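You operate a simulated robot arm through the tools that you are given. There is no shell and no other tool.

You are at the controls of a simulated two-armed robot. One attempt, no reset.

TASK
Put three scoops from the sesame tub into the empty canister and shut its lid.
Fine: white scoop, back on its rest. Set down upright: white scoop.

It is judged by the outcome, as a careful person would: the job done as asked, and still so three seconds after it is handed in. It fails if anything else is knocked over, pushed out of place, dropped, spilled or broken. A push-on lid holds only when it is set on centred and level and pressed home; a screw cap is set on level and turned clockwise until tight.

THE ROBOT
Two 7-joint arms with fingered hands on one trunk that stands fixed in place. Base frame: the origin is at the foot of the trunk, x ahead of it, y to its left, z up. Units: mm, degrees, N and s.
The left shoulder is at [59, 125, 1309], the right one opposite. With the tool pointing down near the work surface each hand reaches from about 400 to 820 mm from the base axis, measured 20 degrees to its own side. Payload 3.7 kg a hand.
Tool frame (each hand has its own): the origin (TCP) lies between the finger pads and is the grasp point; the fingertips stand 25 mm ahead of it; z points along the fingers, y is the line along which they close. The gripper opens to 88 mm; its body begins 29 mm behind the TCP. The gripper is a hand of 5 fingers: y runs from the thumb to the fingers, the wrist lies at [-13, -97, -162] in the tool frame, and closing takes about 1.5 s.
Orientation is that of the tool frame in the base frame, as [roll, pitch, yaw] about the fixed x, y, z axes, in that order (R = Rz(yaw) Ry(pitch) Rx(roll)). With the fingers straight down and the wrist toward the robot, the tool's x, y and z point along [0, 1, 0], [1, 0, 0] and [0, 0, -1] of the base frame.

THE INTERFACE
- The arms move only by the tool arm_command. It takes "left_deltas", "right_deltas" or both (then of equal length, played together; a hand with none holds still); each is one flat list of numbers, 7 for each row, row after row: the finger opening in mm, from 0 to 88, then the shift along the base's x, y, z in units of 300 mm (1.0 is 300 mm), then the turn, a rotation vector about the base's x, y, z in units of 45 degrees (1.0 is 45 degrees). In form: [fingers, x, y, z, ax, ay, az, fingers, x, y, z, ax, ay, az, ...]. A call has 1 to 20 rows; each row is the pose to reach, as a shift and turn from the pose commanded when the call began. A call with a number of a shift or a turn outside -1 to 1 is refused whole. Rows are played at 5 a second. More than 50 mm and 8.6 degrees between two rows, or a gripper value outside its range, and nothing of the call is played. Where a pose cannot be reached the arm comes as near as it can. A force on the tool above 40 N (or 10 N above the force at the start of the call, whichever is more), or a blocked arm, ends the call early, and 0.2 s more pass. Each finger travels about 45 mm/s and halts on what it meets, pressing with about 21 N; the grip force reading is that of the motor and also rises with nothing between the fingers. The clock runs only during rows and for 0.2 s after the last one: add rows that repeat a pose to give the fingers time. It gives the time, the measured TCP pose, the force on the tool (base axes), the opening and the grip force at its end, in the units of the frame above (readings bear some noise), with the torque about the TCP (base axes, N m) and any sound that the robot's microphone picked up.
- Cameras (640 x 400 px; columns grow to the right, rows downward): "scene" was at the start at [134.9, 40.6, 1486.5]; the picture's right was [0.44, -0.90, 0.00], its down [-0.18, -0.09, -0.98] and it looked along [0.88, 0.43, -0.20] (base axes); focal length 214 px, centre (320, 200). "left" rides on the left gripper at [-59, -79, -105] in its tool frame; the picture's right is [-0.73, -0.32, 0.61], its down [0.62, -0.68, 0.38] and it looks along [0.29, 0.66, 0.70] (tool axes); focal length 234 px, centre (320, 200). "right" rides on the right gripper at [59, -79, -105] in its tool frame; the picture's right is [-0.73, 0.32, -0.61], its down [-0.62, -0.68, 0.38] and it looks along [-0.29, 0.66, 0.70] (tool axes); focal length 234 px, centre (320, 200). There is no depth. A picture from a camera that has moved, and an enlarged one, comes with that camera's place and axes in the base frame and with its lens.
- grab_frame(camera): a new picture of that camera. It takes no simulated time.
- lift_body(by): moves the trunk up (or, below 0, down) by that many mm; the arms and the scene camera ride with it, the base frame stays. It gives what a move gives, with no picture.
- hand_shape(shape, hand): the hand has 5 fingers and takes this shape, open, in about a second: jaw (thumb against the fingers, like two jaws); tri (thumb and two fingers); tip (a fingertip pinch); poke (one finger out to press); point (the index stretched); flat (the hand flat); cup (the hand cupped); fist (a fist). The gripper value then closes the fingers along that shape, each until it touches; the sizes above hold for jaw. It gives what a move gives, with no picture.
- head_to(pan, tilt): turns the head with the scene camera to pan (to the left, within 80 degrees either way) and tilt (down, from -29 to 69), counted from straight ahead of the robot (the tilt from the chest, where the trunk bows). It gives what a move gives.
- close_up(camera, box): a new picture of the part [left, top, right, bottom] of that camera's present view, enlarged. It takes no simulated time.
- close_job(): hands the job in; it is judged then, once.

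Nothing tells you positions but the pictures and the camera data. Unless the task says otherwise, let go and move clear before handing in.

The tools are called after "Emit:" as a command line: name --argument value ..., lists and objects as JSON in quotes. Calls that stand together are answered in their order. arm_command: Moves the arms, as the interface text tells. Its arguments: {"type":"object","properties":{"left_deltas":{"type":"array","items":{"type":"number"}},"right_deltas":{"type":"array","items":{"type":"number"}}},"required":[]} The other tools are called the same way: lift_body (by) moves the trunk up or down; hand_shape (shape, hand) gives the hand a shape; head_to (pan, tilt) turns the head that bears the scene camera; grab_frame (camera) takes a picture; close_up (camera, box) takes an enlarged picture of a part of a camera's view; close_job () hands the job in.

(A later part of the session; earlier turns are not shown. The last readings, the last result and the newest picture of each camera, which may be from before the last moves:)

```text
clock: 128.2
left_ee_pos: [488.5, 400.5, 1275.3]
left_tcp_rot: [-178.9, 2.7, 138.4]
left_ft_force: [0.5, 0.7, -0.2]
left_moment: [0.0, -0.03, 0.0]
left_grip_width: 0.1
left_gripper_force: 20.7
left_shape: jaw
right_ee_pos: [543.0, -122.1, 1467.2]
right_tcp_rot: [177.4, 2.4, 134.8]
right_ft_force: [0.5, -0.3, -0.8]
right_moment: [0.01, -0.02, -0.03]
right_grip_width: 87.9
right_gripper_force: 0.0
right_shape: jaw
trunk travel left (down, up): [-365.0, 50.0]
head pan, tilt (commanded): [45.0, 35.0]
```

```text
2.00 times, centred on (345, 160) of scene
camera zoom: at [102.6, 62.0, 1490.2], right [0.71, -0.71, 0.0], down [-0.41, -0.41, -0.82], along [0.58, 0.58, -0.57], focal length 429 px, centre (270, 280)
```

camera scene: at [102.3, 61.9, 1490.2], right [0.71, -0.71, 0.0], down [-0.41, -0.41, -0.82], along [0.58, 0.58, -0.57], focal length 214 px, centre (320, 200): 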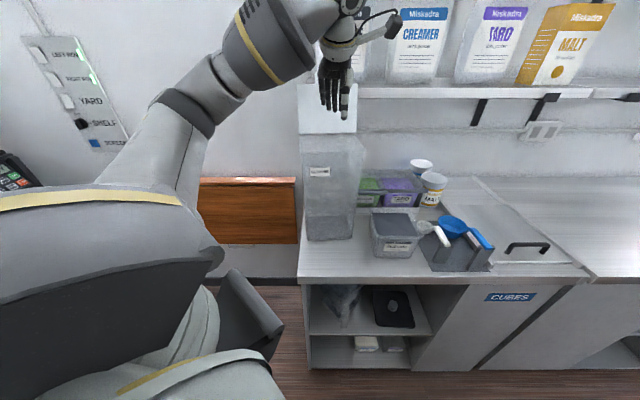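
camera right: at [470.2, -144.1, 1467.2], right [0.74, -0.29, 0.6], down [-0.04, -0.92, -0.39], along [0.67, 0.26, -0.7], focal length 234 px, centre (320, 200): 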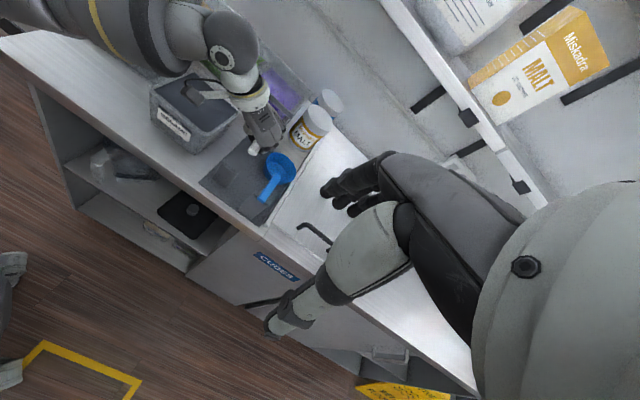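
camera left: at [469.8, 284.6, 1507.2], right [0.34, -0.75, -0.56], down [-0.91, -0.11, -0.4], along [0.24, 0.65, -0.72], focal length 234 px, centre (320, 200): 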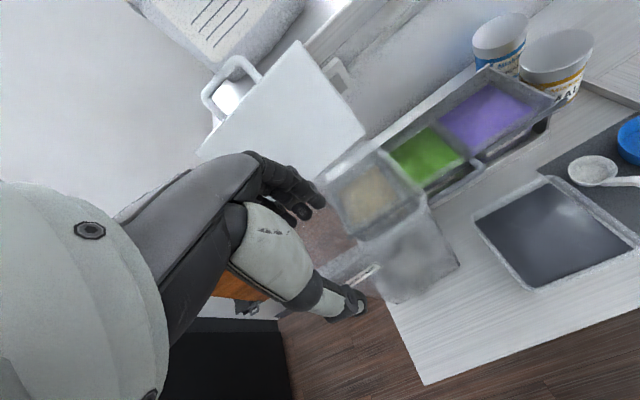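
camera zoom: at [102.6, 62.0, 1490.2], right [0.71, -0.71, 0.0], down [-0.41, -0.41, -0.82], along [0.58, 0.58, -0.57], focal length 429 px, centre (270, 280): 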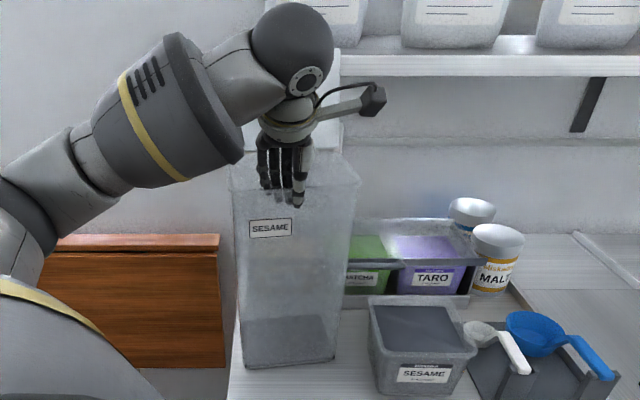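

The canister slides upright with the hand under almost no force. I'll draw it back the rest of the way, about 64 mm, and undo the small rotation.

Emit:
arm_command --left_deltas '[0, -0.016, -0.022, 0, 0, 0, -0.015, 0, -0.032, -0.044, 0, 0, 0, -0.03, 0, -0.048, -0.066, 0, 0, 0, -0.05, 0, -0.064, -0.088, 0, 0, 0, -0.065, 0, -0.08, -0.11, 0, 0, 0, -0.085, 0, -0.096, -0.132, 0, 0, 0, -0.1, 0, -0.112, -0.153, 0, 0, 0, -0.12, 0, -0.127, -0.173, 0, 0, 0, -0.133, 0, -0.127, -0.173, 0, 0, 0, -0.133]'

Emit:
close_up --camera "left" --box '[180, 100, 440, 360]'

Emit:
close_up --camera "scene" --box '[250, 60, 440, 280]'

```text
clock: 130.2
left_ee_pos: [451.0, 349.2, 1276.1]
left_tcp_rot: [-178.9, 2.7, 132.2]
left_ft_force: [-0.8, 0.9, 0.3]
left_moment: [0.02, -0.02, 0.03]
left_grip_width: 0.2
left_gripper_force: 20.9
left_shape: jaw
right_ee_pos: [541.2, -122.2, 1467.8]
right_tcp_rot: [177.4, 2.4, 134.8]
right_ft_force: [0.0, -0.2, -0.2]
right_moment: [-0.04, 0.02, 0.0]
right_grip_width: 87.7
right_gripper_force: 0.0
right_shape: jaw
trunk travel left (down, up): [-365.0, 50.0]
head pan, tilt (commanded): [45.0, 35.0]
```

```text
1.54 times, centred on (310, 230) of left
camera zoom: at [429.4, 257.2, 1385.3], right [0.26, -0.78, -0.56], down [-0.92, -0.02, -0.4], along [0.3, 0.62, -0.72], focal length 360 px, centre (335, 154)
```

zoom: 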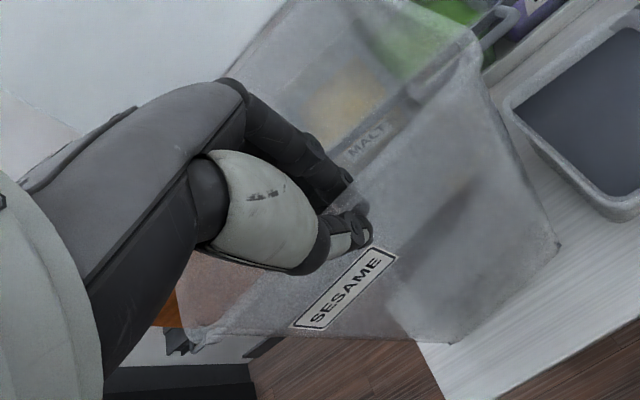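

```text
1.82 times, centred on (345, 170) of scene
camera zoom: at [102.5, 61.9, 1490.2], right [0.71, -0.71, 0.0], down [-0.41, -0.41, -0.82], along [0.58, 0.58, -0.57], focal length 390 px, centre (274, 254)
```

zoom: 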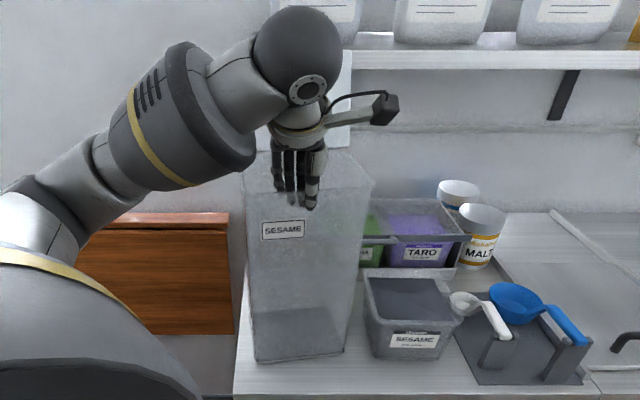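

The canister is back at its original spot: base front midpoint about (458, 352), against (457, 355) at the start, still upright. I'll release the wall and rise to check its orientation.

Emit:
arm_command --left_deltas '[10, 0, 0, 0, 0, 0, 0, 22, 0, 0, 0, 0, 0, 0, 34, 0, 0, 0, 0, 0, 0, 46, 0, 0, 0, 0, 0, 0, 60, 0, 0, 0, 0, 0, 0, 60, 0, 0, 0.06, 0, 0, 0, 60, 0, 0, 0.16, 0, 0, 0, 60, 0, 0, 0.28, 0, 0, 0, 60, 0, 0, 0.4, 0, 0, 0, 60, -0.05, -0.05, 0.5, 0, 0, 0, 60, -0.1, -0.1, 0.55, 0, 0, 0]'

Emit:
grab_frame --camera "left"

Emit:
close_up --camera "scene" --box '[270, 60, 450, 280]'

Emit:
head_to --pan 26.3 --tilt 45

Emit:
grab_frame --camera "scene"

```text
clock: 132.6
left_ee_pos: [420.2, 317.8, 1443.8]
left_tcp_rot: [-178.8, 2.7, 132.3]
left_ft_force: [-0.6, -0.6, 0.0]
left_moment: [-0.01, 0.01, -0.03]
left_grip_width: 59.5
left_gripper_force: 0.0
left_shape: jaw
right_ee_pos: [542.1, -122.5, 1467.9]
right_tcp_rot: [177.4, 2.4, 134.8]
right_ft_force: [-0.3, 0.5, -0.2]
right_moment: [0.01, 0.02, -0.02]
right_grip_width: 88.0
right_gripper_force: 0.1
right_shape: jaw
trunk travel left (down, up): [-365.0, 50.0]
head pan, tilt (commanded): [45.0, 35.0]
```

```text
taken
camera left: at [398.4, 226.6, 1553.0], right [0.26, -0.78, -0.56], down [-0.92, -0.02, -0.4], along [0.3, 0.62, -0.72], focal length 234 px, centre (320, 200)
```

left: 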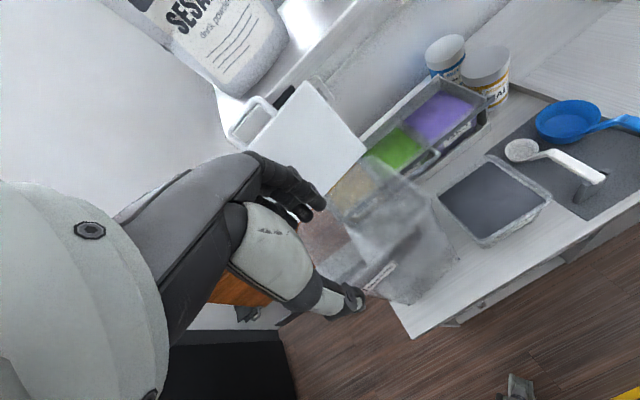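

```text
1.82 times, centred on (360, 170) of scene
camera zoom: at [101.8, 61.4, 1490.3], right [0.71, -0.71, 0.0], down [-0.41, -0.41, -0.82], along [0.58, 0.58, -0.57], focal length 390 px, centre (247, 254)
```

zoom: 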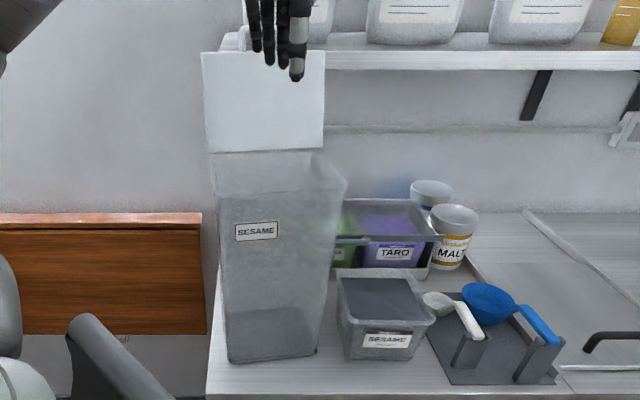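

```text
clock: 133.4
left_ee_pos: [419.6, 318.4, 1444.3]
left_tcp_rot: [-178.9, 2.8, 132.2]
left_ft_force: [0.7, 0.0, 0.7]
left_moment: [-0.02, -0.04, 0.0]
left_grip_width: 59.7
left_gripper_force: 0.1
left_shape: jaw
right_ee_pos: [541.6, -122.8, 1467.7]
right_tcp_rot: [177.4, 2.4, 134.8]
right_ft_force: [0.5, -0.5, 0.2]
right_moment: [0.0, -0.05, 0.0]
right_grip_width: 87.4
right_gripper_force: 0.0
right_shape: jaw
trunk travel left (down, up): [-365.0, 50.0]
head pan, tilt (commanded): [26.3, 45.0]
```

```text
taken
camera scene: at [112.7, 35.4, 1475.4], right [0.44, -0.9, 0.0], down [-0.63, -0.31, -0.71], along [0.63, 0.31, -0.71], focal length 214 px, centre (320, 200)
```

scene: 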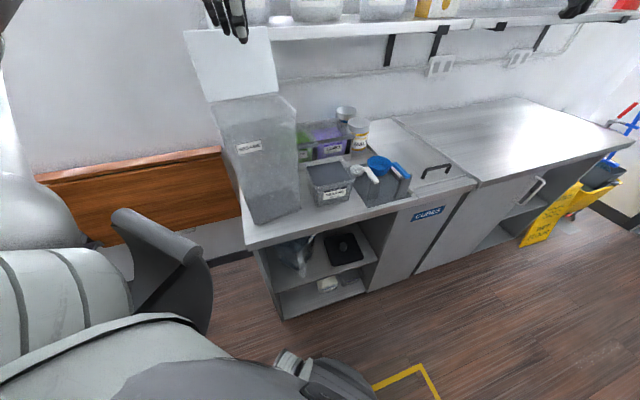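

The canister looks right again, as in the first picture. I'll measure its pose and the lid's now, from the same viewing direction as at the start.

Emit:
close_up --camera "scene" --box '[170, 0, 320, 240]'

Emit:
close_up --camera "left" --box '[210, 60, 470, 340]'

```text
1.67 times, centred on (245, 120) of scene
camera zoom: at [112.7, 35.4, 1475.4], right [0.44, -0.9, 0.0], down [-0.63, -0.31, -0.71], along [0.63, 0.31, -0.71], focal length 358 px, centre (445, 333)
```

zoom: 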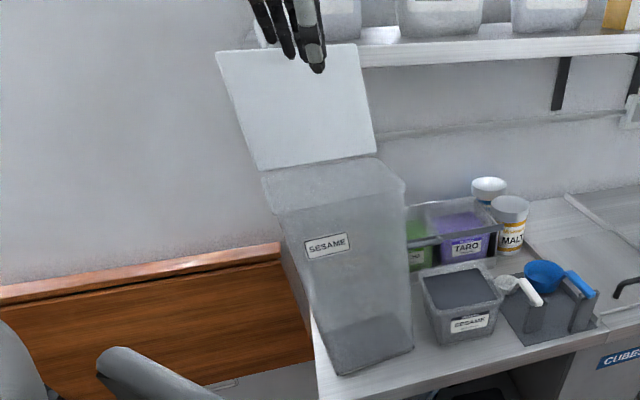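

```text
1.43 times, centred on (340, 200) of left
camera zoom: at [398.7, 226.9, 1552.8], right [0.26, -0.78, -0.56], down [-0.92, -0.02, -0.4], along [0.3, 0.62, -0.72], focal length 334 px, centre (291, 200)
```

zoom: 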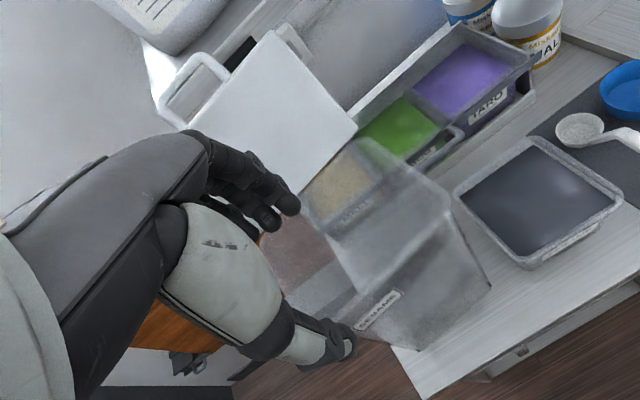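

The canister's position is right, but it sits about 8° too far counter-clockwise. I'll pinch the left part of its front wall and push it back about 18 mm to square it up.

Emit:
arm_command --left_deltas '[60, 0, 0.05, 0, 0, 0, 0.06, 60, -0.01, 0.1, 0, 0, 0, 0.12, 60, -0.015, 0.15, 0, 0, 0, 0.18, 60, -0.015, 0.19, -0.06, 0, 0, 0.18, 60, -0.015, 0.19, -0.16, 0, 0, 0.18, 60, -0.015, 0.19, -0.28, 0, 0, 0.18, 60, -0.015, 0.19, -0.4, 0, 0, 0.18, 60, -0.015, 0.19, -0.5, 0, 0, 0.18, 60, -0.015, 0.19, -0.5, 0, 0, 0.18]'

Emit:
close_up --camera "left" --box '[180, 100, 440, 360]'

Emit:
close_up --camera "scene" --box '[170, 0, 320, 240]'

```text
clock: 135.4
left_ee_pos: [417.2, 374.0, 1291.7]
left_tcp_rot: [-178.9, 2.9, 140.4]
left_ft_force: [0.1, 0.4, 0.4]
left_moment: [0.0, -0.04, 0.02]
left_grip_width: 59.8
left_gripper_force: 0.0
left_shape: jaw
right_ee_pos: [541.4, -120.9, 1467.4]
right_tcp_rot: [177.4, 2.5, 134.7]
right_ft_force: [-0.8, -0.6, 0.6]
right_moment: [0.0, -0.04, 0.02]
right_grip_width: 87.8
right_gripper_force: 0.0
right_shape: jaw
trunk travel left (down, up): [-365.0, 50.0]
head pan, tilt (commanded): [26.3, 45.0]
```

```text
1.54 times, centred on (310, 230) of left
camera zoom: at [408.1, 281.2, 1401.3], right [0.37, -0.74, -0.56], down [-0.9, -0.14, -0.4], along [0.21, 0.66, -0.72], focal length 360 px, centre (335, 154)
```

zoom: 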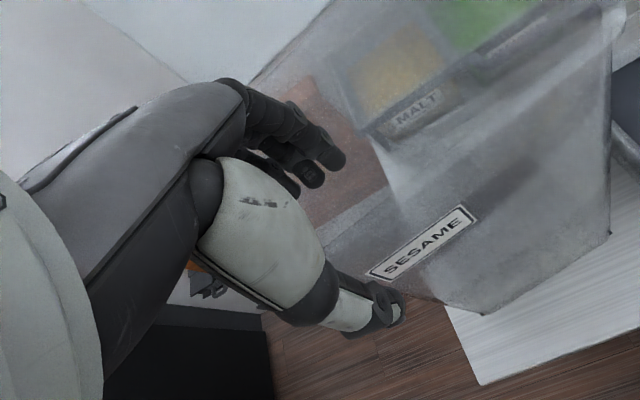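

```text
1.67 times, centred on (245, 120) of scene
camera zoom: at [112.8, 35.2, 1475.4], right [0.44, -0.9, 0.0], down [-0.63, -0.31, -0.71], along [0.63, 0.31, -0.71], focal length 358 px, centre (445, 333)
```

zoom: 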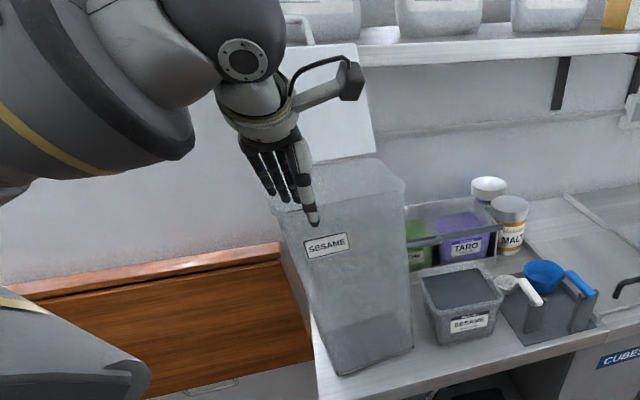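

Thumb is outside and fingers inside on the left part of the wall. I'll lower, close, and push it back 18 mm.

Emit:
arm_command --left_deltas '[60, 0, 0, -0.03, 0, 0, 0, 60, 0, 0, -0.055, 0, 0, 0, 46, 0, 0, -0.055, 0, 0, 0, 32, 0, 0, -0.055, 0, 0, 0, 18, 0, 0, -0.055, 0, 0, 0, 6, 0, 0, -0.055, 0, 0, 0, 0, 0, 0, -0.055, 0, 0, 0, 0, 0, 0, -0.055, 0, 0, 0, 0, 0.009, 0.012, -0.055, 0, 0, -0.03, 0, 0.018, 0.024, -0.055, 0, 0, -0.06, 0, 0.027, 0.036, -0.055, 0, 0, -0.09, 0, 0.036, 0.048, -0.055, 0, 0, -0.12, 0, 0.036, 0.048, -0.055, 0, 0, -0.12]'

Emit:
close_up --camera "left" --box '[180, 100, 440, 360]'

Emit:
close_up --camera "scene" --box '[170, 0, 320, 240]'

```text
clock: 136.4
left_ee_pos: [417.3, 376.7, 1284.3]
left_tcp_rot: [179.8, 3.8, 140.4]
left_ft_force: [-2.9, -2.0, 34.2]
left_moment: [1.91, 0.1, 0.19]
left_grip_width: 32.4
left_gripper_force: 0.1
left_shape: jaw
right_ee_pos: [541.1, -123.3, 1468.1]
right_tcp_rot: [177.4, 2.4, 134.7]
right_ft_force: [-0.7, 1.2, -0.4]
right_moment: [-0.03, 0.04, 0.03]
right_grip_width: 87.7
right_gripper_force: 0.1
right_shape: jaw
trunk travel left (down, up): [-365.0, 50.0]
head pan, tilt (commanded): [26.3, 45.0]
stopped in row 4 (left hand): the force on the tool passed its limit at 44 N (the readings are from after the stop); the commanded pose is now the measured one
```

```text
1.54 times, centred on (310, 230) of left
camera zoom: at [406.4, 283.5, 1392.2], right [0.39, -0.73, -0.56], down [-0.89, -0.14, -0.43], along [0.23, 0.66, -0.71], focal length 360 px, centre (335, 154)
```

zoom: 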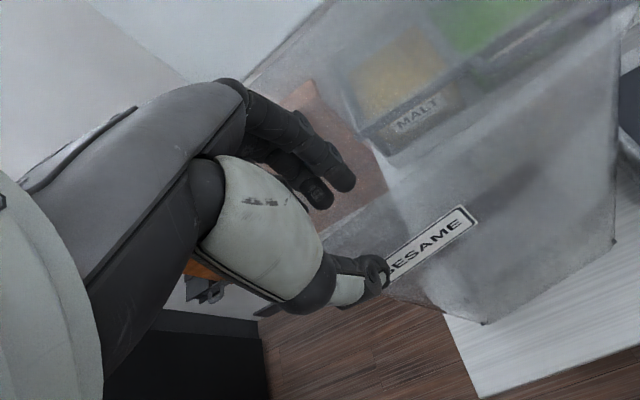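

```text
1.67 times, centred on (245, 120) of scene
camera zoom: at [111.9, 34.5, 1475.6], right [0.44, -0.9, 0.0], down [-0.63, -0.31, -0.71], along [0.63, 0.31, -0.71], focal length 358 px, centre (445, 333)
```

zoom: 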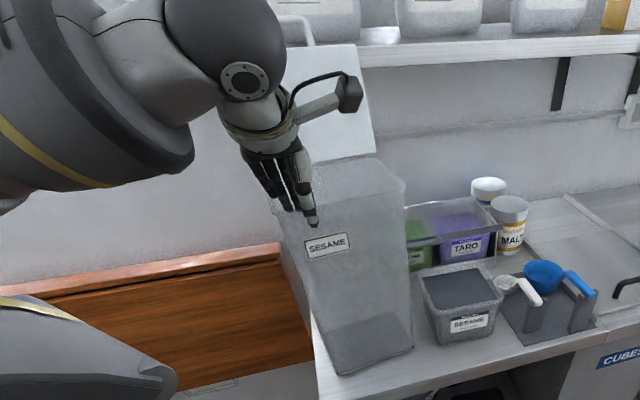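

A finger landed on the left wall's rim and the motion stopped safely. I'll lift off and shift about 25 mm to the right along the wall.

Emit:
arm_command --left_deltas '[60, 0, 0, 0.03, 0, 0, 0, 60, 0, 0, 0.08, 0, 0, 0, 60, 0.03, -0.02, 0.12, 0, 0, 0, 60, 0.065, -0.05, 0.12, 0, 0, 0, 60, 0.065, -0.05, 0.12, 0, 0, 0]'

Emit:
close_up --camera "left" --box '[180, 100, 440, 360]'

Emit:
close_up --camera "scene" --box '[170, 0, 320, 240]'

```text
clock: 137.6
left_ee_pos: [439.2, 361.3, 1314.3]
left_tcp_rot: [-179.3, 3.2, 140.4]
left_ft_force: [-0.8, -0.6, -0.1]
left_moment: [-0.01, -0.02, -0.03]
left_grip_width: 59.4
left_gripper_force: 0.0
left_shape: jaw
right_ee_pos: [541.0, -121.5, 1467.7]
right_tcp_rot: [177.5, 2.4, 134.8]
right_ft_force: [-0.3, 0.2, -0.6]
right_moment: [-0.01, -0.01, 0.02]
right_grip_width: 87.6
right_gripper_force: 0.0
right_shape: jaw
trunk travel left (down, up): [-365.0, 50.0]
head pan, tilt (commanded): [26.3, 45.0]
```

```text
1.54 times, centred on (310, 230) of left
camera zoom: at [429.1, 267.9, 1423.0], right [0.37, -0.74, -0.56], down [-0.9, -0.15, -0.41], along [0.22, 0.66, -0.72], focal length 360 px, centre (335, 154)
```

zoom: 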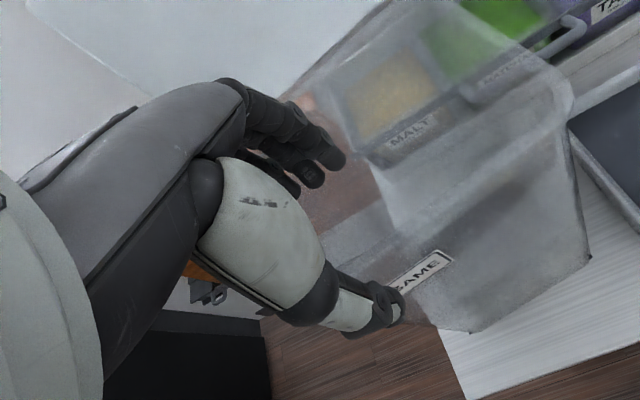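

```text
1.67 times, centred on (245, 120) of scene
camera zoom: at [112.6, 35.6, 1475.4], right [0.44, -0.9, 0.0], down [-0.63, -0.31, -0.71], along [0.63, 0.31, -0.71], focal length 358 px, centre (445, 333)
```

zoom: 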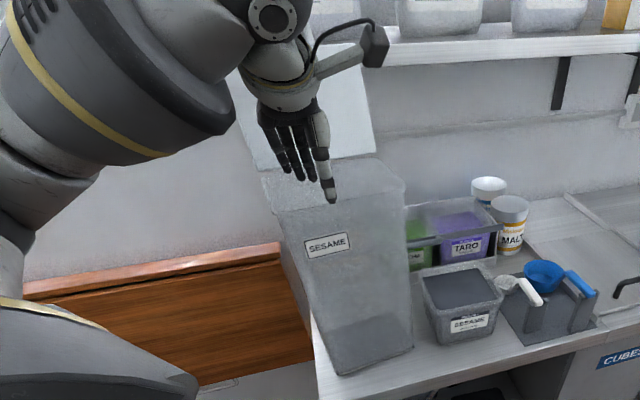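

The canister was undisturbed. Now I'll lower here, pinch, and push back 14 mm while turning slightly.

Emit:
arm_command --left_deltas '[60, 0, 0, -0.04, 0, 0, 0, 60, 0, 0, -0.09, 0, 0, 0, 60, 0, 0, -0.125, 0, 0, 0, 46, 0, 0, -0.125, 0, 0, 0, 32, 0, 0, -0.125, 0, 0, 0, 18, 0, 0, -0.125, 0, 0, 0, 6, 0, 0, -0.125, 0, 0, 0, 0, 0, 0, -0.125, 0, 0, 0, 0, 0, 0, -0.125, 0, 0, 0, 0, 0.007, 0.009, -0.125, 0, 0, -0.05, 0, 0.014, 0.019, -0.125, 0, 0, -0.1, 0, 0.021, 0.028, -0.125, 0, 0, -0.15, 0, 0.028, 0.038, -0.125, 0, 0, -0.2, 0, 0.028, 0.038, -0.125, 0, 0, -0.2]'

Emit:
close_up --camera "left" --box '[180, 100, 440, 360]'

Emit:
close_up --camera "scene" --box '[170, 0, 320, 240]'

```text
clock: 140.6
left_ee_pos: [444.3, 372.5, 1278.5]
left_tcp_rot: [-179.6, 3.3, 131.3]
left_ft_force: [-5.4, -4.1, 14.9]
left_moment: [-0.16, 0.13, 0.03]
left_grip_width: 0.0
left_gripper_force: 21.1
left_shape: jaw
right_ee_pos: [538.7, -124.0, 1470.0]
right_tcp_rot: [177.2, 2.4, 134.8]
right_ft_force: [0.2, 0.0, 0.4]
right_moment: [-0.05, 0.0, -0.02]
right_grip_width: 87.8
right_gripper_force: 0.0
right_shape: jaw
trunk travel left (down, up): [-365.0, 50.0]
head pan, tilt (commanded): [26.3, 45.0]
```

```text
1.54 times, centred on (310, 230) of left
camera zoom: at [419.4, 280.2, 1387.9], right [0.26, -0.79, -0.56], down [-0.91, 0.0, -0.41], along [0.32, 0.62, -0.72], focal length 360 px, centre (335, 154)
```

zoom: 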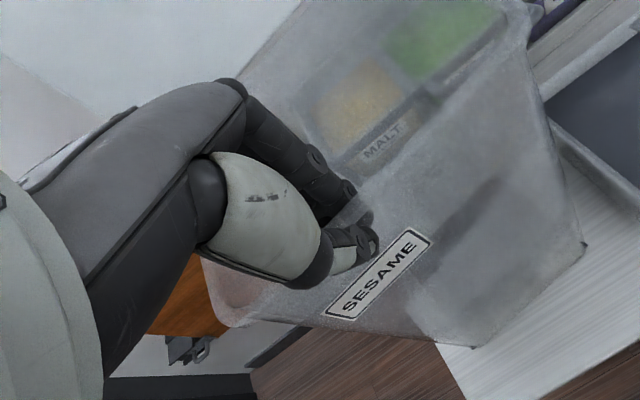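

```text
1.67 times, centred on (245, 120) of scene
camera zoom: at [110.8, 33.6, 1475.7], right [0.44, -0.9, 0.0], down [-0.63, -0.31, -0.71], along [0.64, 0.31, -0.71], focal length 358 px, centre (445, 333)
```

zoom: 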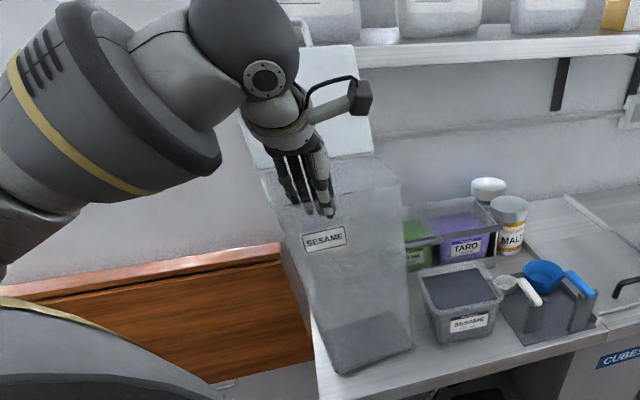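

The hand is pressing down on the rim (15 N), which keeps the base from sliding. I'll open, rise about 10 mm, re-pinch and push again.

Emit:
arm_command --left_deltas '[14, 0, 0, 0.005, 0, 0, 0, 30, 0, 0, 0.01, 0, 0, 0, 46, -0.01, -0.012, 0.02, 0, 0, 0, 60, -0.014, -0.019, 0.035, 0, 0, 0, 60, -0.014, -0.019, 0.035, 0, 0, 0]'

Emit:
close_up --camera "left" --box '[180, 100, 440, 360]'

Emit:
close_up --camera "scene" --box '[170, 0, 320, 240]'

```text
clock: 141.8
left_ee_pos: [439.2, 368.1, 1287.1]
left_tcp_rot: [-179.4, 3.1, 131.5]
left_ft_force: [0.3, -0.1, 0.4]
left_moment: [0.01, -0.01, 0.01]
left_grip_width: 59.3
left_gripper_force: 0.0
left_shape: jaw
right_ee_pos: [541.3, -122.9, 1467.8]
right_tcp_rot: [177.3, 2.4, 134.8]
right_ft_force: [-0.5, -0.8, 0.1]
right_moment: [-0.02, 0.0, 0.0]
right_grip_width: 87.6
right_gripper_force: 0.2
right_shape: jaw
trunk travel left (down, up): [-365.0, 50.0]
head pan, tilt (commanded): [26.3, 45.0]
```

```text
1.54 times, centred on (310, 230) of left
camera zoom: at [416.4, 276.8, 1396.0], right [0.25, -0.79, -0.56], down [-0.91, 0.0, -0.41], along [0.32, 0.62, -0.72], focal length 360 px, centre (335, 154)
```

zoom: 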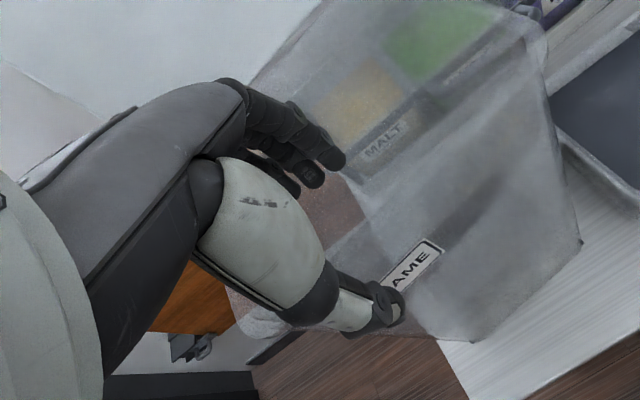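

```text
1.67 times, centred on (245, 120) of scene
camera zoom: at [112.6, 35.2, 1475.4], right [0.44, -0.9, 0.0], down [-0.63, -0.31, -0.71], along [0.63, 0.31, -0.71], focal length 358 px, centre (445, 333)
```

zoom: 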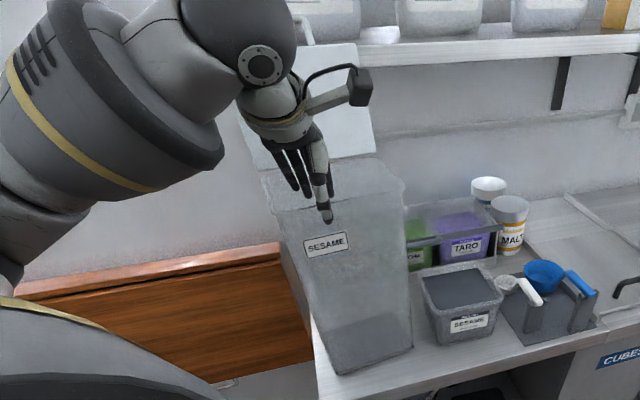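

Free again, canister unmoved. I'll pinch at this slightly higher level and push.

Emit:
arm_command --left_deltas '[46, 0, 0, 0, 0, 0, 0, 32, 0, 0, 0, 0, 0, 0, 18, 0, 0, 0, 0, 0, 0, 6, 0, 0, 0, 0, 0, 0, 0, 0, 0, 0, 0, 0, 0, 0, 0, 0, 0, 0, 0, 0, 0, 0.008, 0.01, 0, 0, 0, -0.04, 0, 0.016, 0.021, 0, 0, 0, -0.08, 0, 0.024, 0.032, 0, 0, 0, -0.12, 0, 0.032, 0.042, 0, 0, 0, -0.16, 0, 0.04, 0.052, 0, 0, 0, -0.2, 0, 0.04, 0.052, 0, 0, 0, -0.2]'

Emit:
close_up --camera "left" --box '[180, 100, 440, 360]'

Emit:
close_up --camera "scene" --box '[170, 0, 320, 240]'

```text
clock: 144.4
left_ee_pos: [451.3, 382.3, 1289.6]
left_tcp_rot: [-179.6, 3.2, 122.5]
left_ft_force: [-6.7, -3.8, 19.6]
left_moment: [-0.16, 0.17, 0.02]
left_grip_width: 0.2
left_gripper_force: 20.7
left_shape: jaw
right_ee_pos: [539.2, -123.2, 1468.7]
right_tcp_rot: [177.4, 2.4, 134.8]
right_ft_force: [0.4, -0.2, 1.0]
right_moment: [-0.02, 0.02, 0.02]
right_grip_width: 87.6
right_gripper_force: 0.1
right_shape: jaw
trunk travel left (down, up): [-365.0, 50.0]
head pan, tilt (commanded): [26.3, 45.0]
```

```text
1.54 times, centred on (310, 230) of left
camera zoom: at [412.7, 295.8, 1397.8], right [0.13, -0.82, -0.56], down [-0.9, 0.14, -0.41], along [0.42, 0.56, -0.72], focal length 360 px, centre (335, 154)
```

zoom: 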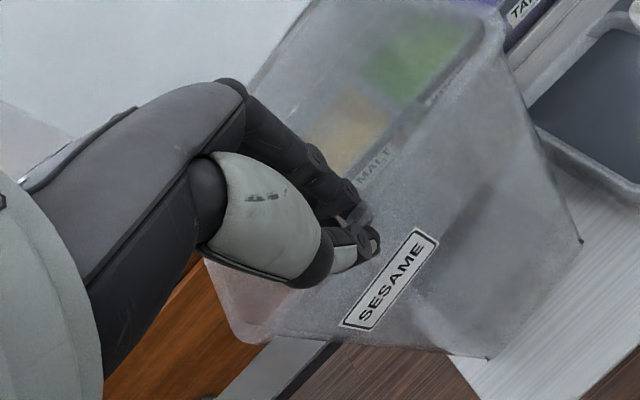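

```text
1.67 times, centred on (245, 120) of scene
camera zoom: at [110.1, 33.5, 1475.7], right [0.44, -0.9, 0.0], down [-0.63, -0.31, -0.71], along [0.64, 0.31, -0.71], focal length 358 px, centre (445, 333)
```

zoom: 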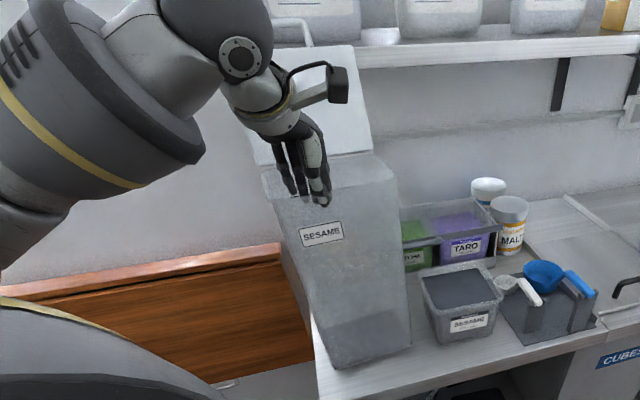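

The canister's base midpoint is now within about 4 mm of where it started and only a few degrees off. That is good enough, so I'll release and rise.

Emit:
arm_command --left_deltas '[14, 0, 0, 0.005, 0, 0, 0, 30, -0.005, -0.006, 0.01, 0, 0, 0, 46, -0.012, -0.015, 0.02, 0, 0, 0, 60, -0.02, -0.025, 0.03, 0, 0, 0, 60, -0.02, -0.025, 0.06, 0, 0, 0, 60, -0.02, -0.025, 0.14, 0, 0, 0, 60, -0.02, -0.025, 0.24, 0, 0, 0, 60, -0.06, -0.06, 0.36, 0, 0, 0, 60, -0.12, -0.12, 0.46, 0, 0, 0, 60, -0.16, -0.16, 0.5, 0, 0, 0]'

Emit:
head_to --pan 40 --tilt 20

Emit:
grab_frame --camera "scene"

Emit:
grab_frame --camera "left"

```text
clock: 146.6
left_ee_pos: [403.4, 333.6, 1436.1]
left_tcp_rot: [-179.2, 3.1, 122.4]
left_ft_force: [0.3, -0.6, 0.0]
left_moment: [0.01, -0.02, -0.03]
left_grip_width: 59.7
left_gripper_force: 0.1
left_shape: jaw
right_ee_pos: [542.1, -122.2, 1467.7]
right_tcp_rot: [177.4, 2.4, 134.8]
right_ft_force: [0.7, -0.3, -0.3]
right_moment: [-0.01, 0.0, 0.03]
right_grip_width: 87.9
right_gripper_force: 0.1
right_shape: jaw
trunk travel left (down, up): [-365.0, 50.0]
head pan, tilt (commanded): [26.3, 45.0]
```

```text
clock: 147.5
left_ee_pos: [404.8, 333.7, 1437.6]
left_tcp_rot: [-179.4, 3.1, 122.4]
left_ft_force: [-0.2, 0.3, -0.4]
left_moment: [0.02, 0.03, -0.02]
left_grip_width: 59.7
left_gripper_force: 0.0
left_shape: jaw
right_ee_pos: [542.6, -122.3, 1467.1]
right_tcp_rot: [177.5, 2.4, 134.8]
right_ft_force: [-0.2, -0.3, -0.2]
right_moment: [0.02, -0.04, 0.02]
right_grip_width: 87.5
right_gripper_force: 0.1
right_shape: jaw
trunk travel left (down, up): [-365.0, 50.0]
head pan, tilt (commanded): [40.0, 20.0]
```

```text
taken
camera scene: at [111.3, 59.1, 1514.0], right [0.64, -0.77, 0.0], down [-0.26, -0.22, -0.94], along [0.72, 0.6, -0.34], focal length 214 px, centre (320, 200)
```

scene: 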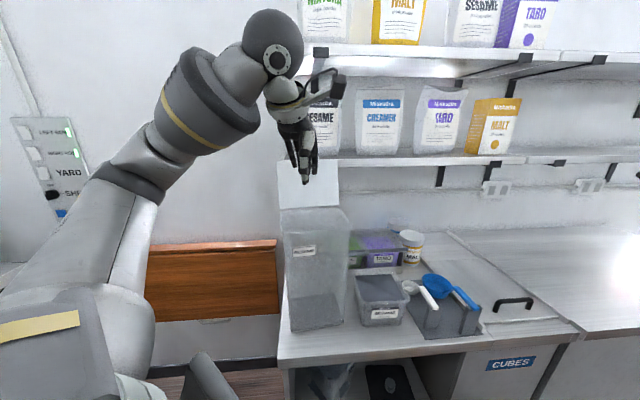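

```text
taken
camera left: at [366.1, 247.7, 1545.2], right [0.13, -0.82, -0.56], down [-0.9, 0.14, -0.41], along [0.41, 0.56, -0.72], focal length 234 px, centre (320, 200)
```

left: 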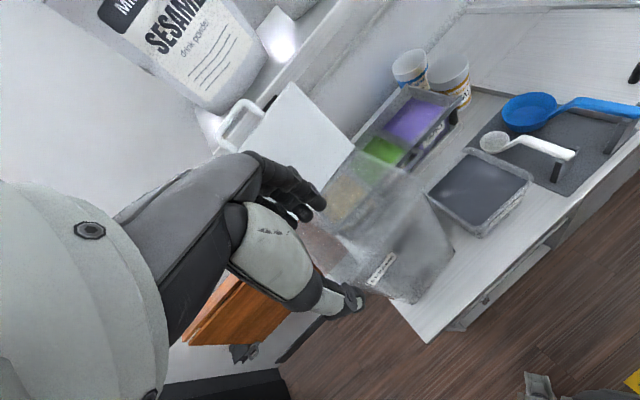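

Scoop, tub and canister are all in order. Now for the lid: I'll measure its free edge and handle.

Emit:
close_up --camera "scene" --box '[260, 90, 380, 240]'

Emit:
close_up --camera "left" --box '[190, 70, 400, 230]'

Emit:
grab_frame --camera "right"

```text
2.67 times, centred on (320, 165) of scene
camera zoom: at [111.3, 59.1, 1514.0], right [0.64, -0.77, 0.0], down [-0.26, -0.22, -0.94], along [0.72, 0.6, -0.34], focal length 572 px, centre (320, 293)
```

zoom: 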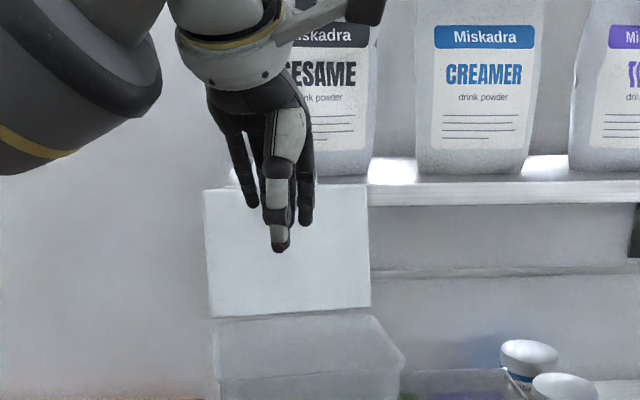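

```text
2.50 times, centred on (295, 150) of left
camera zoom: at [366.1, 247.7, 1545.2], right [0.13, -0.82, -0.56], down [-0.9, 0.14, -0.41], along [0.41, 0.56, -0.72], focal length 585 px, centre (382, 325)
```

zoom: 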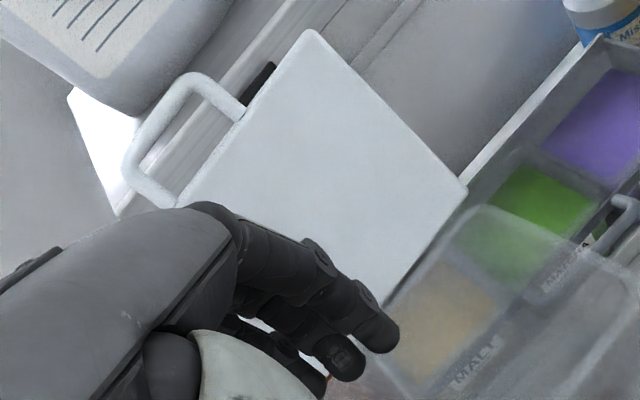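

```text
taken
camera right: at [437.5, -137.5, 1565.7], right [0.7, -0.29, 0.65], down [-0.02, -0.92, -0.39], along [0.71, 0.26, -0.65], focal length 234 px, centre (320, 200)
```

right: 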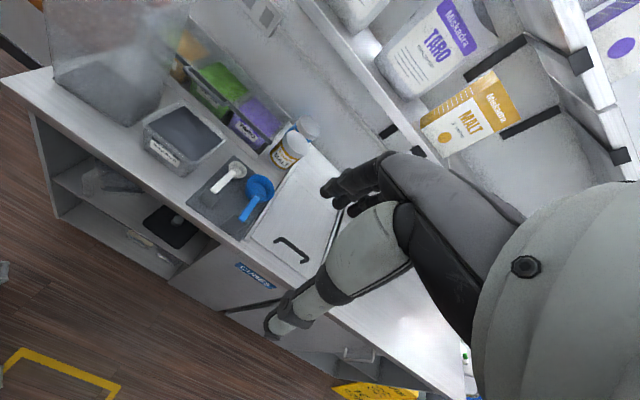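

The lid leans back about 14° with its handle bar near (560, 486, 1440), hinged at the back. I'll approach from above and in front with fingers behind the bar and thumb in front, the hand tilted forward to stay clear of the bags on the shelf. First up and around.

Emit:
arm_command --left_deltas '[60, 0.0, 0.0, 0.08, 0, 0, 0.05, 60, 0.03, 0.02, 0.16, 0, 0, 0.11, 60, 0.08, 0.06, 0.22, 0, 0, 0.17, 60, 0.13, 0.11, 0.26, 0, 0, 0.23, 60, 0.18, 0.16, 0.26, 0, 0, 0.29, 60, 0.23, 0.2, 0.26, 0, 0, 0.35, 60, 0.25, 0.22, 0.26, 0, 0, 0.427, 60, 0.25, 0.22, 0.26, 0, 0, 0.427]'

Emit:
arm_command --left_deltas '[60, 0.01, 0.01, 0.0, 0.12, -0.095, 0, 60, 0.03, 0.03, 0.0, 0.24, -0.19, 0, 60, 0.05, 0.05, 0.0, 0.36, -0.285, 0, 60, 0.07, 0.08, 0.0, 0.48, -0.38, 0, 60, 0.09, 0.1, 0.0, 0.522, -0.414, 0, 60, 0.09, 0.1, 0.0, 0.522, -0.414, 0]'

Emit:
grab_frame --camera "left"

Emit:
grab_frame --camera "scene"

```text
clock: 149.3
left_ee_pos: [480.3, 398.4, 1513.3]
left_tcp_rot: [-179.5, 3.2, 141.6]
left_ft_force: [0.1, 0.8, 0.0]
left_moment: [0.03, -0.04, -0.01]
left_grip_width: 59.7
left_gripper_force: 0.1
left_shape: jaw
right_ee_pos: [542.1, -121.8, 1467.5]
right_tcp_rot: [177.4, 2.4, 134.8]
right_ft_force: [0.2, 0.1, 0.6]
right_moment: [0.0, -0.02, 0.0]
right_grip_width: 87.8
right_gripper_force: 0.2
right_shape: jaw
trunk travel left (down, up): [-365.0, 50.0]
head pan, tilt (commanded): [40.0, 20.0]
```

```text
clock: 150.7
left_ee_pos: [506.7, 431.2, 1514.5]
left_tcp_rot: [150.5, 2.8, 140.0]
left_ft_force: [-0.1, -0.2, 0.6]
left_moment: [0.01, 0.01, -0.01]
left_grip_width: 59.6
left_gripper_force: 0.0
left_shape: jaw
right_ee_pos: [542.0, -122.1, 1467.4]
right_tcp_rot: [177.4, 2.3, 134.7]
right_ft_force: [-0.7, 0.1, 0.4]
right_moment: [-0.01, -0.01, 0.01]
right_grip_width: 87.8
right_gripper_force: 0.0
right_shape: jaw
trunk travel left (down, up): [-365.0, 50.0]
head pan, tilt (commanded): [40.0, 20.0]
```

```text
taken
camera left: at [472.2, 302.9, 1570.2], right [0.59, -0.47, -0.65], down [-0.71, 0.07, -0.7], along [0.38, 0.88, -0.3], focal length 234 px, centre (320, 200)
```

left: 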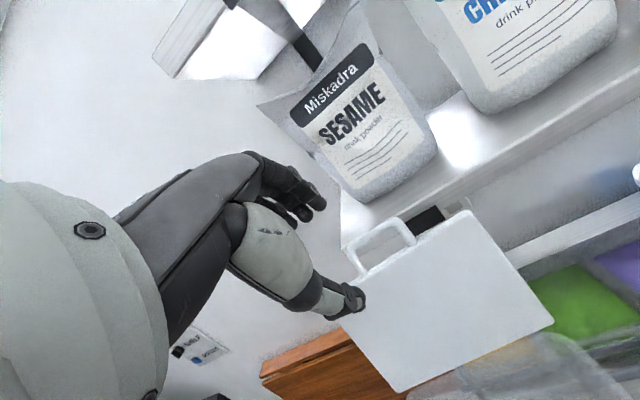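

```text
taken
camera scene: at [111.1, 59.2, 1514.1], right [0.64, -0.77, 0.0], down [-0.26, -0.22, -0.94], along [0.72, 0.6, -0.34], focal length 214 px, centre (320, 200)
```

scene: 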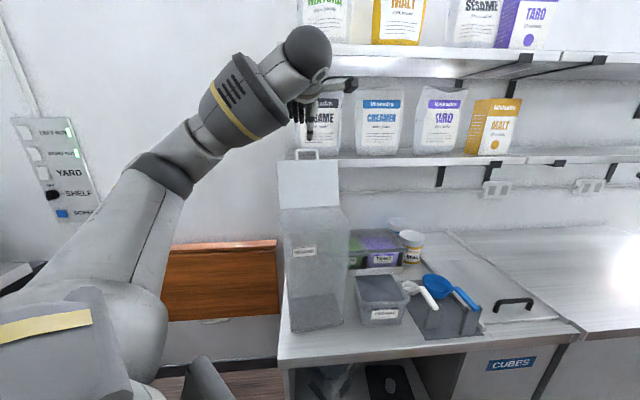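

I now have a clear view of the lid's handle. I'll zoom both cameras for precise coordinates.

Emit:
close_up --camera "left" --box '[270, 150, 570, 400]'

Emit:
close_up --camera "scene" --box '[260, 100, 360, 220]'

```text
1.60 times, centred on (420, 275) of left
camera zoom: at [472.2, 302.9, 1570.2], right [0.59, -0.47, -0.65], down [-0.71, 0.07, -0.7], along [0.38, 0.88, -0.3], focal length 375 px, centre (160, 80)
```

zoom: 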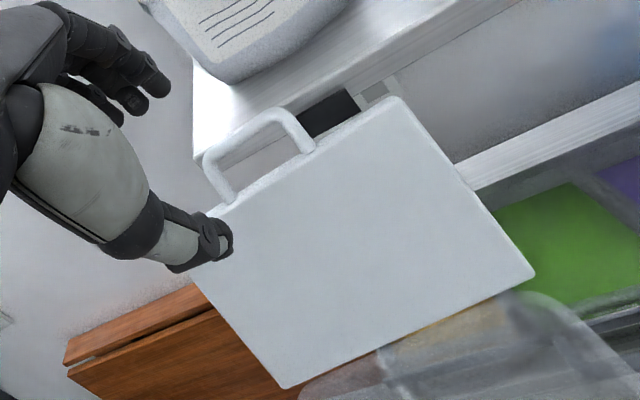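

```text
3.33 times, centred on (310, 160) of scene
camera zoom: at [111.1, 59.2, 1514.1], right [0.64, -0.77, 0.0], down [-0.26, -0.22, -0.94], along [0.72, 0.6, -0.34], focal length 715 px, centre (353, 333)
```

zoom: 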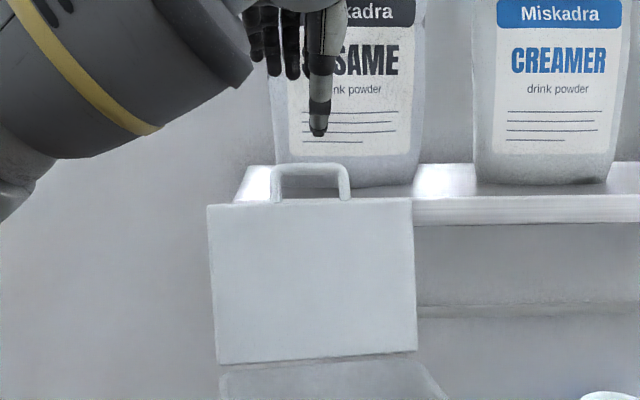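

The handle bar's centre is at (574, 495, 1436) and the hinge's midpoint at (538, 457, 1280). The bag stands well behind the shelf edge, so there is room. I'll advance with the bar going between thumb and fingers.

Emit:
arm_command --left_deltas '[60, 0.05, 0.034, -0.01, 0, 0, 0, 60, 0.1, 0.068, -0.02, 0, 0, 0, 60, 0.15, 0.102, -0.029, 0, 0, 0, 60, 0.17, 0.123, -0.08, 0, 0, 0, 60, 0.19, 0.143, -0.13, 0, 0, 0, 60, 0.21, 0.163, -0.18, 0, 0, 0, 60, 0.232, 0.184, -0.232, 0, 0, 0, 60, 0.232, 0.184, -0.232, 0, 0, 0]'

Emit:
close_up --camera "left" --box '[200, 100, 480, 360]'

Emit:
close_up --camera "scene" --box '[260, 80, 380, 220]'

```text
clock: 152.5
left_ee_pos: [577.8, 484.4, 1447.2]
left_tcp_rot: [150.5, 2.8, 140.0]
left_ft_force: [-0.5, 0.4, 0.9]
left_moment: [0.0, 0.0, 0.04]
left_grip_width: 59.9
left_gripper_force: 0.0
left_shape: jaw
right_ee_pos: [542.5, -122.6, 1467.4]
right_tcp_rot: [177.4, 2.3, 134.8]
right_ft_force: [0.1, -0.1, 0.0]
right_moment: [0.02, -0.02, -0.02]
right_grip_width: 87.6
right_gripper_force: 0.0
right_shape: jaw
trunk travel left (down, up): [-365.0, 50.0]
head pan, tilt (commanded): [40.0, 20.0]
```

```text
1.54 times, centred on (340, 230) of left
camera zoom: at [543.2, 357.4, 1502.3], right [0.59, -0.47, -0.65], down [-0.71, 0.07, -0.7], along [0.38, 0.88, -0.3], focal length 360 px, centre (289, 154)
```

zoom: 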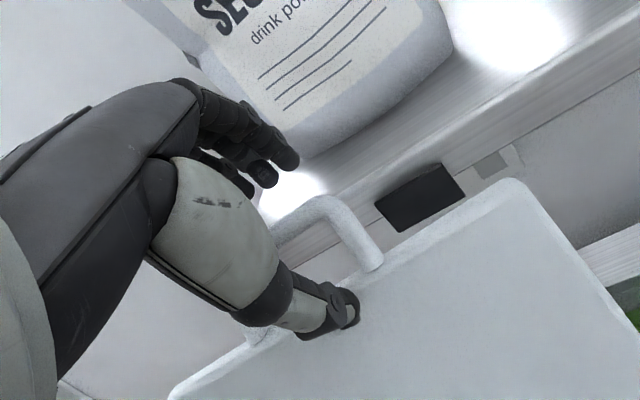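

```text
2.86 times, centred on (320, 150) of scene
camera zoom: at [111.1, 59.0, 1514.1], right [0.64, -0.77, 0.0], down [-0.26, -0.22, -0.94], along [0.72, 0.6, -0.34], focal length 613 px, centre (320, 343)
```

zoom: 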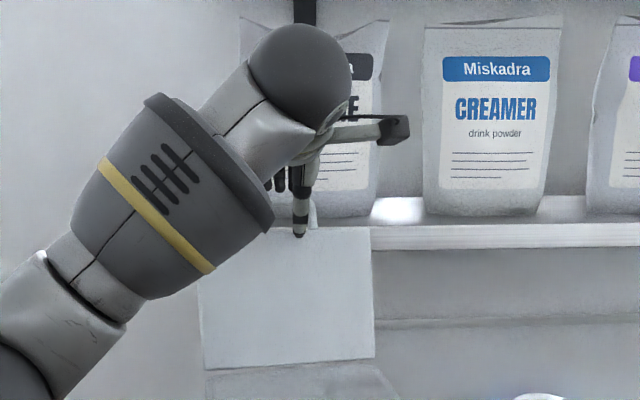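

The bar lies between the thumb in front and the fingers behind. I'll close the fingers loosely around it.

Emit:
arm_command --left_deltas '[50, 0, 0, 0, 0, 0, 0, 40, 0, 0, 0, 0, 0, 0, 32, 0, 0, 0, 0, 0, 0, 26, 0, 0, 0, 0, 0, 0, 26, 0, 0, 0, 0, 0, 0]'

Emit:
close_up --camera "left" --box '[200, 100, 480, 360]'

Emit:
grab_frame --camera "right"

```text
clock: 153.7
left_ee_pos: [579.0, 484.6, 1447.4]
left_tcp_rot: [150.7, 2.8, 140.0]
left_ft_force: [0.7, 0.4, -0.7]
left_moment: [-0.03, -0.02, -0.01]
left_grip_width: 26.1
left_gripper_force: 0.1
left_shape: jaw
right_ee_pos: [541.7, -121.7, 1468.2]
right_tcp_rot: [177.4, 2.4, 134.8]
right_ft_force: [-0.5, 1.0, -0.4]
right_moment: [0.0, -0.01, 0.03]
right_grip_width: 87.5
right_gripper_force: 0.1
right_shape: jaw
trunk travel left (down, up): [-365.0, 50.0]
head pan, tilt (commanded): [40.0, 20.0]
```

```text
1.54 times, centred on (340, 230) of left
camera zoom: at [543.4, 357.5, 1502.3], right [0.59, -0.47, -0.65], down [-0.71, 0.07, -0.7], along [0.38, 0.88, -0.3], focal length 360 px, centre (289, 154)
```

zoom: 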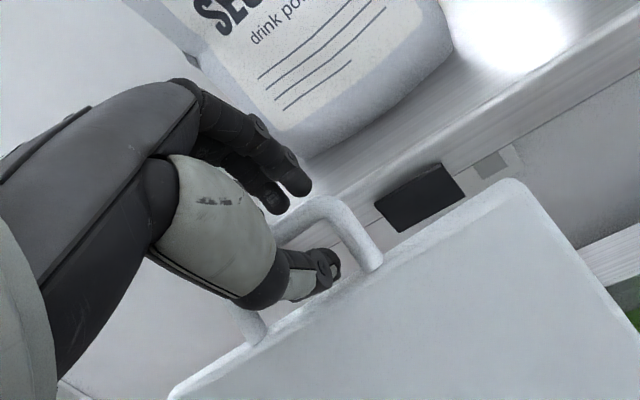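

```text
taken
camera right: at [437.6, -137.4, 1565.7], right [0.7, -0.29, 0.65], down [-0.02, -0.92, -0.39], along [0.71, 0.26, -0.65], focal length 234 px, centre (320, 200)
```

right: 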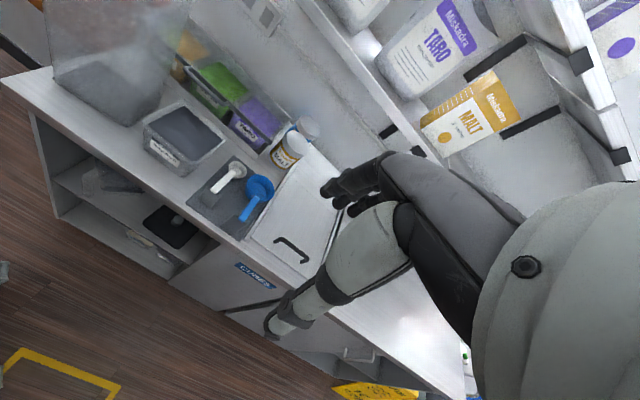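

The bar is caged. I'll draw the lid forward through vertical along its arc, in small steps.

Emit:
arm_command --left_deltas '[26, -0.02, -0.023, 0.009, 0, 0, 0, 26, -0.04, -0.046, 0.017, 0, 0, 0, 26, -0.061, -0.071, 0.023, 0, 0, 0, 26, -0.083, -0.097, 0.027, 0, 0, 0, 26, -0.105, -0.122, 0.028, 0, 0, 0, 26, -0.126, -0.148, 0.028, 0, 0, 0, 26, -0.15, -0.176, 0.025, 0, 0, 0, 26, -0.175, -0.205, 0.02, 0, 0, 0, 26, -0.175, -0.205, 0.02, 0, 0, 0]'

Emit:
close_up --camera "left" --box '[200, 100, 480, 360]'

Emit:
close_up --camera "scene" --box '[240, 80, 380, 340]'

```text
clock: 155.7
left_ee_pos: [522.2, 424.7, 1453.8]
left_tcp_rot: [150.7, 2.7, 140.1]
left_ft_force: [-0.2, 0.0, 0.0]
left_moment: [0.01, 0.0, -0.01]
left_grip_width: 26.5
left_gripper_force: 0.0
left_shape: jaw
right_ee_pos: [541.9, -121.7, 1467.5]
right_tcp_rot: [177.3, 2.3, 134.8]
right_ft_force: [0.8, 0.1, 0.0]
right_moment: [0.0, -0.05, -0.01]
right_grip_width: 87.6
right_gripper_force: 0.1
right_shape: jaw
trunk travel left (down, up): [-365.0, 50.0]
head pan, tilt (commanded): [40.0, 20.0]
```

```text
1.54 times, centred on (340, 230) of left
camera zoom: at [487.6, 296.6, 1508.3], right [0.59, -0.47, -0.65], down [-0.71, 0.07, -0.7], along [0.38, 0.88, -0.3], focal length 360 px, centre (289, 154)
```

zoom: 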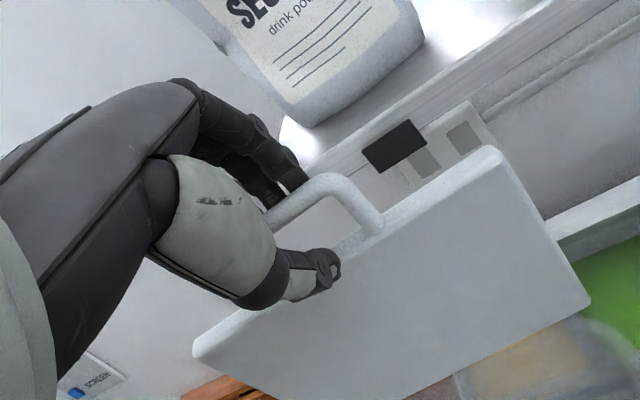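

```text
1.54 times, centred on (310, 210) of scene
camera zoom: at [111.4, 59.4, 1514.1], right [0.64, -0.77, 0.0], down [-0.26, -0.22, -0.94], along [0.72, 0.6, -0.34], focal length 330 px, centre (335, 185)
```

zoom: 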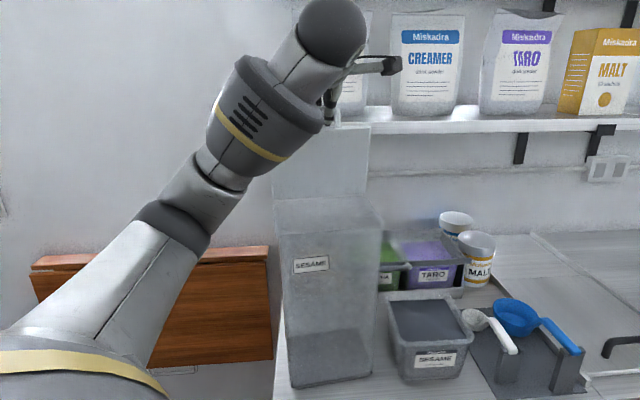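

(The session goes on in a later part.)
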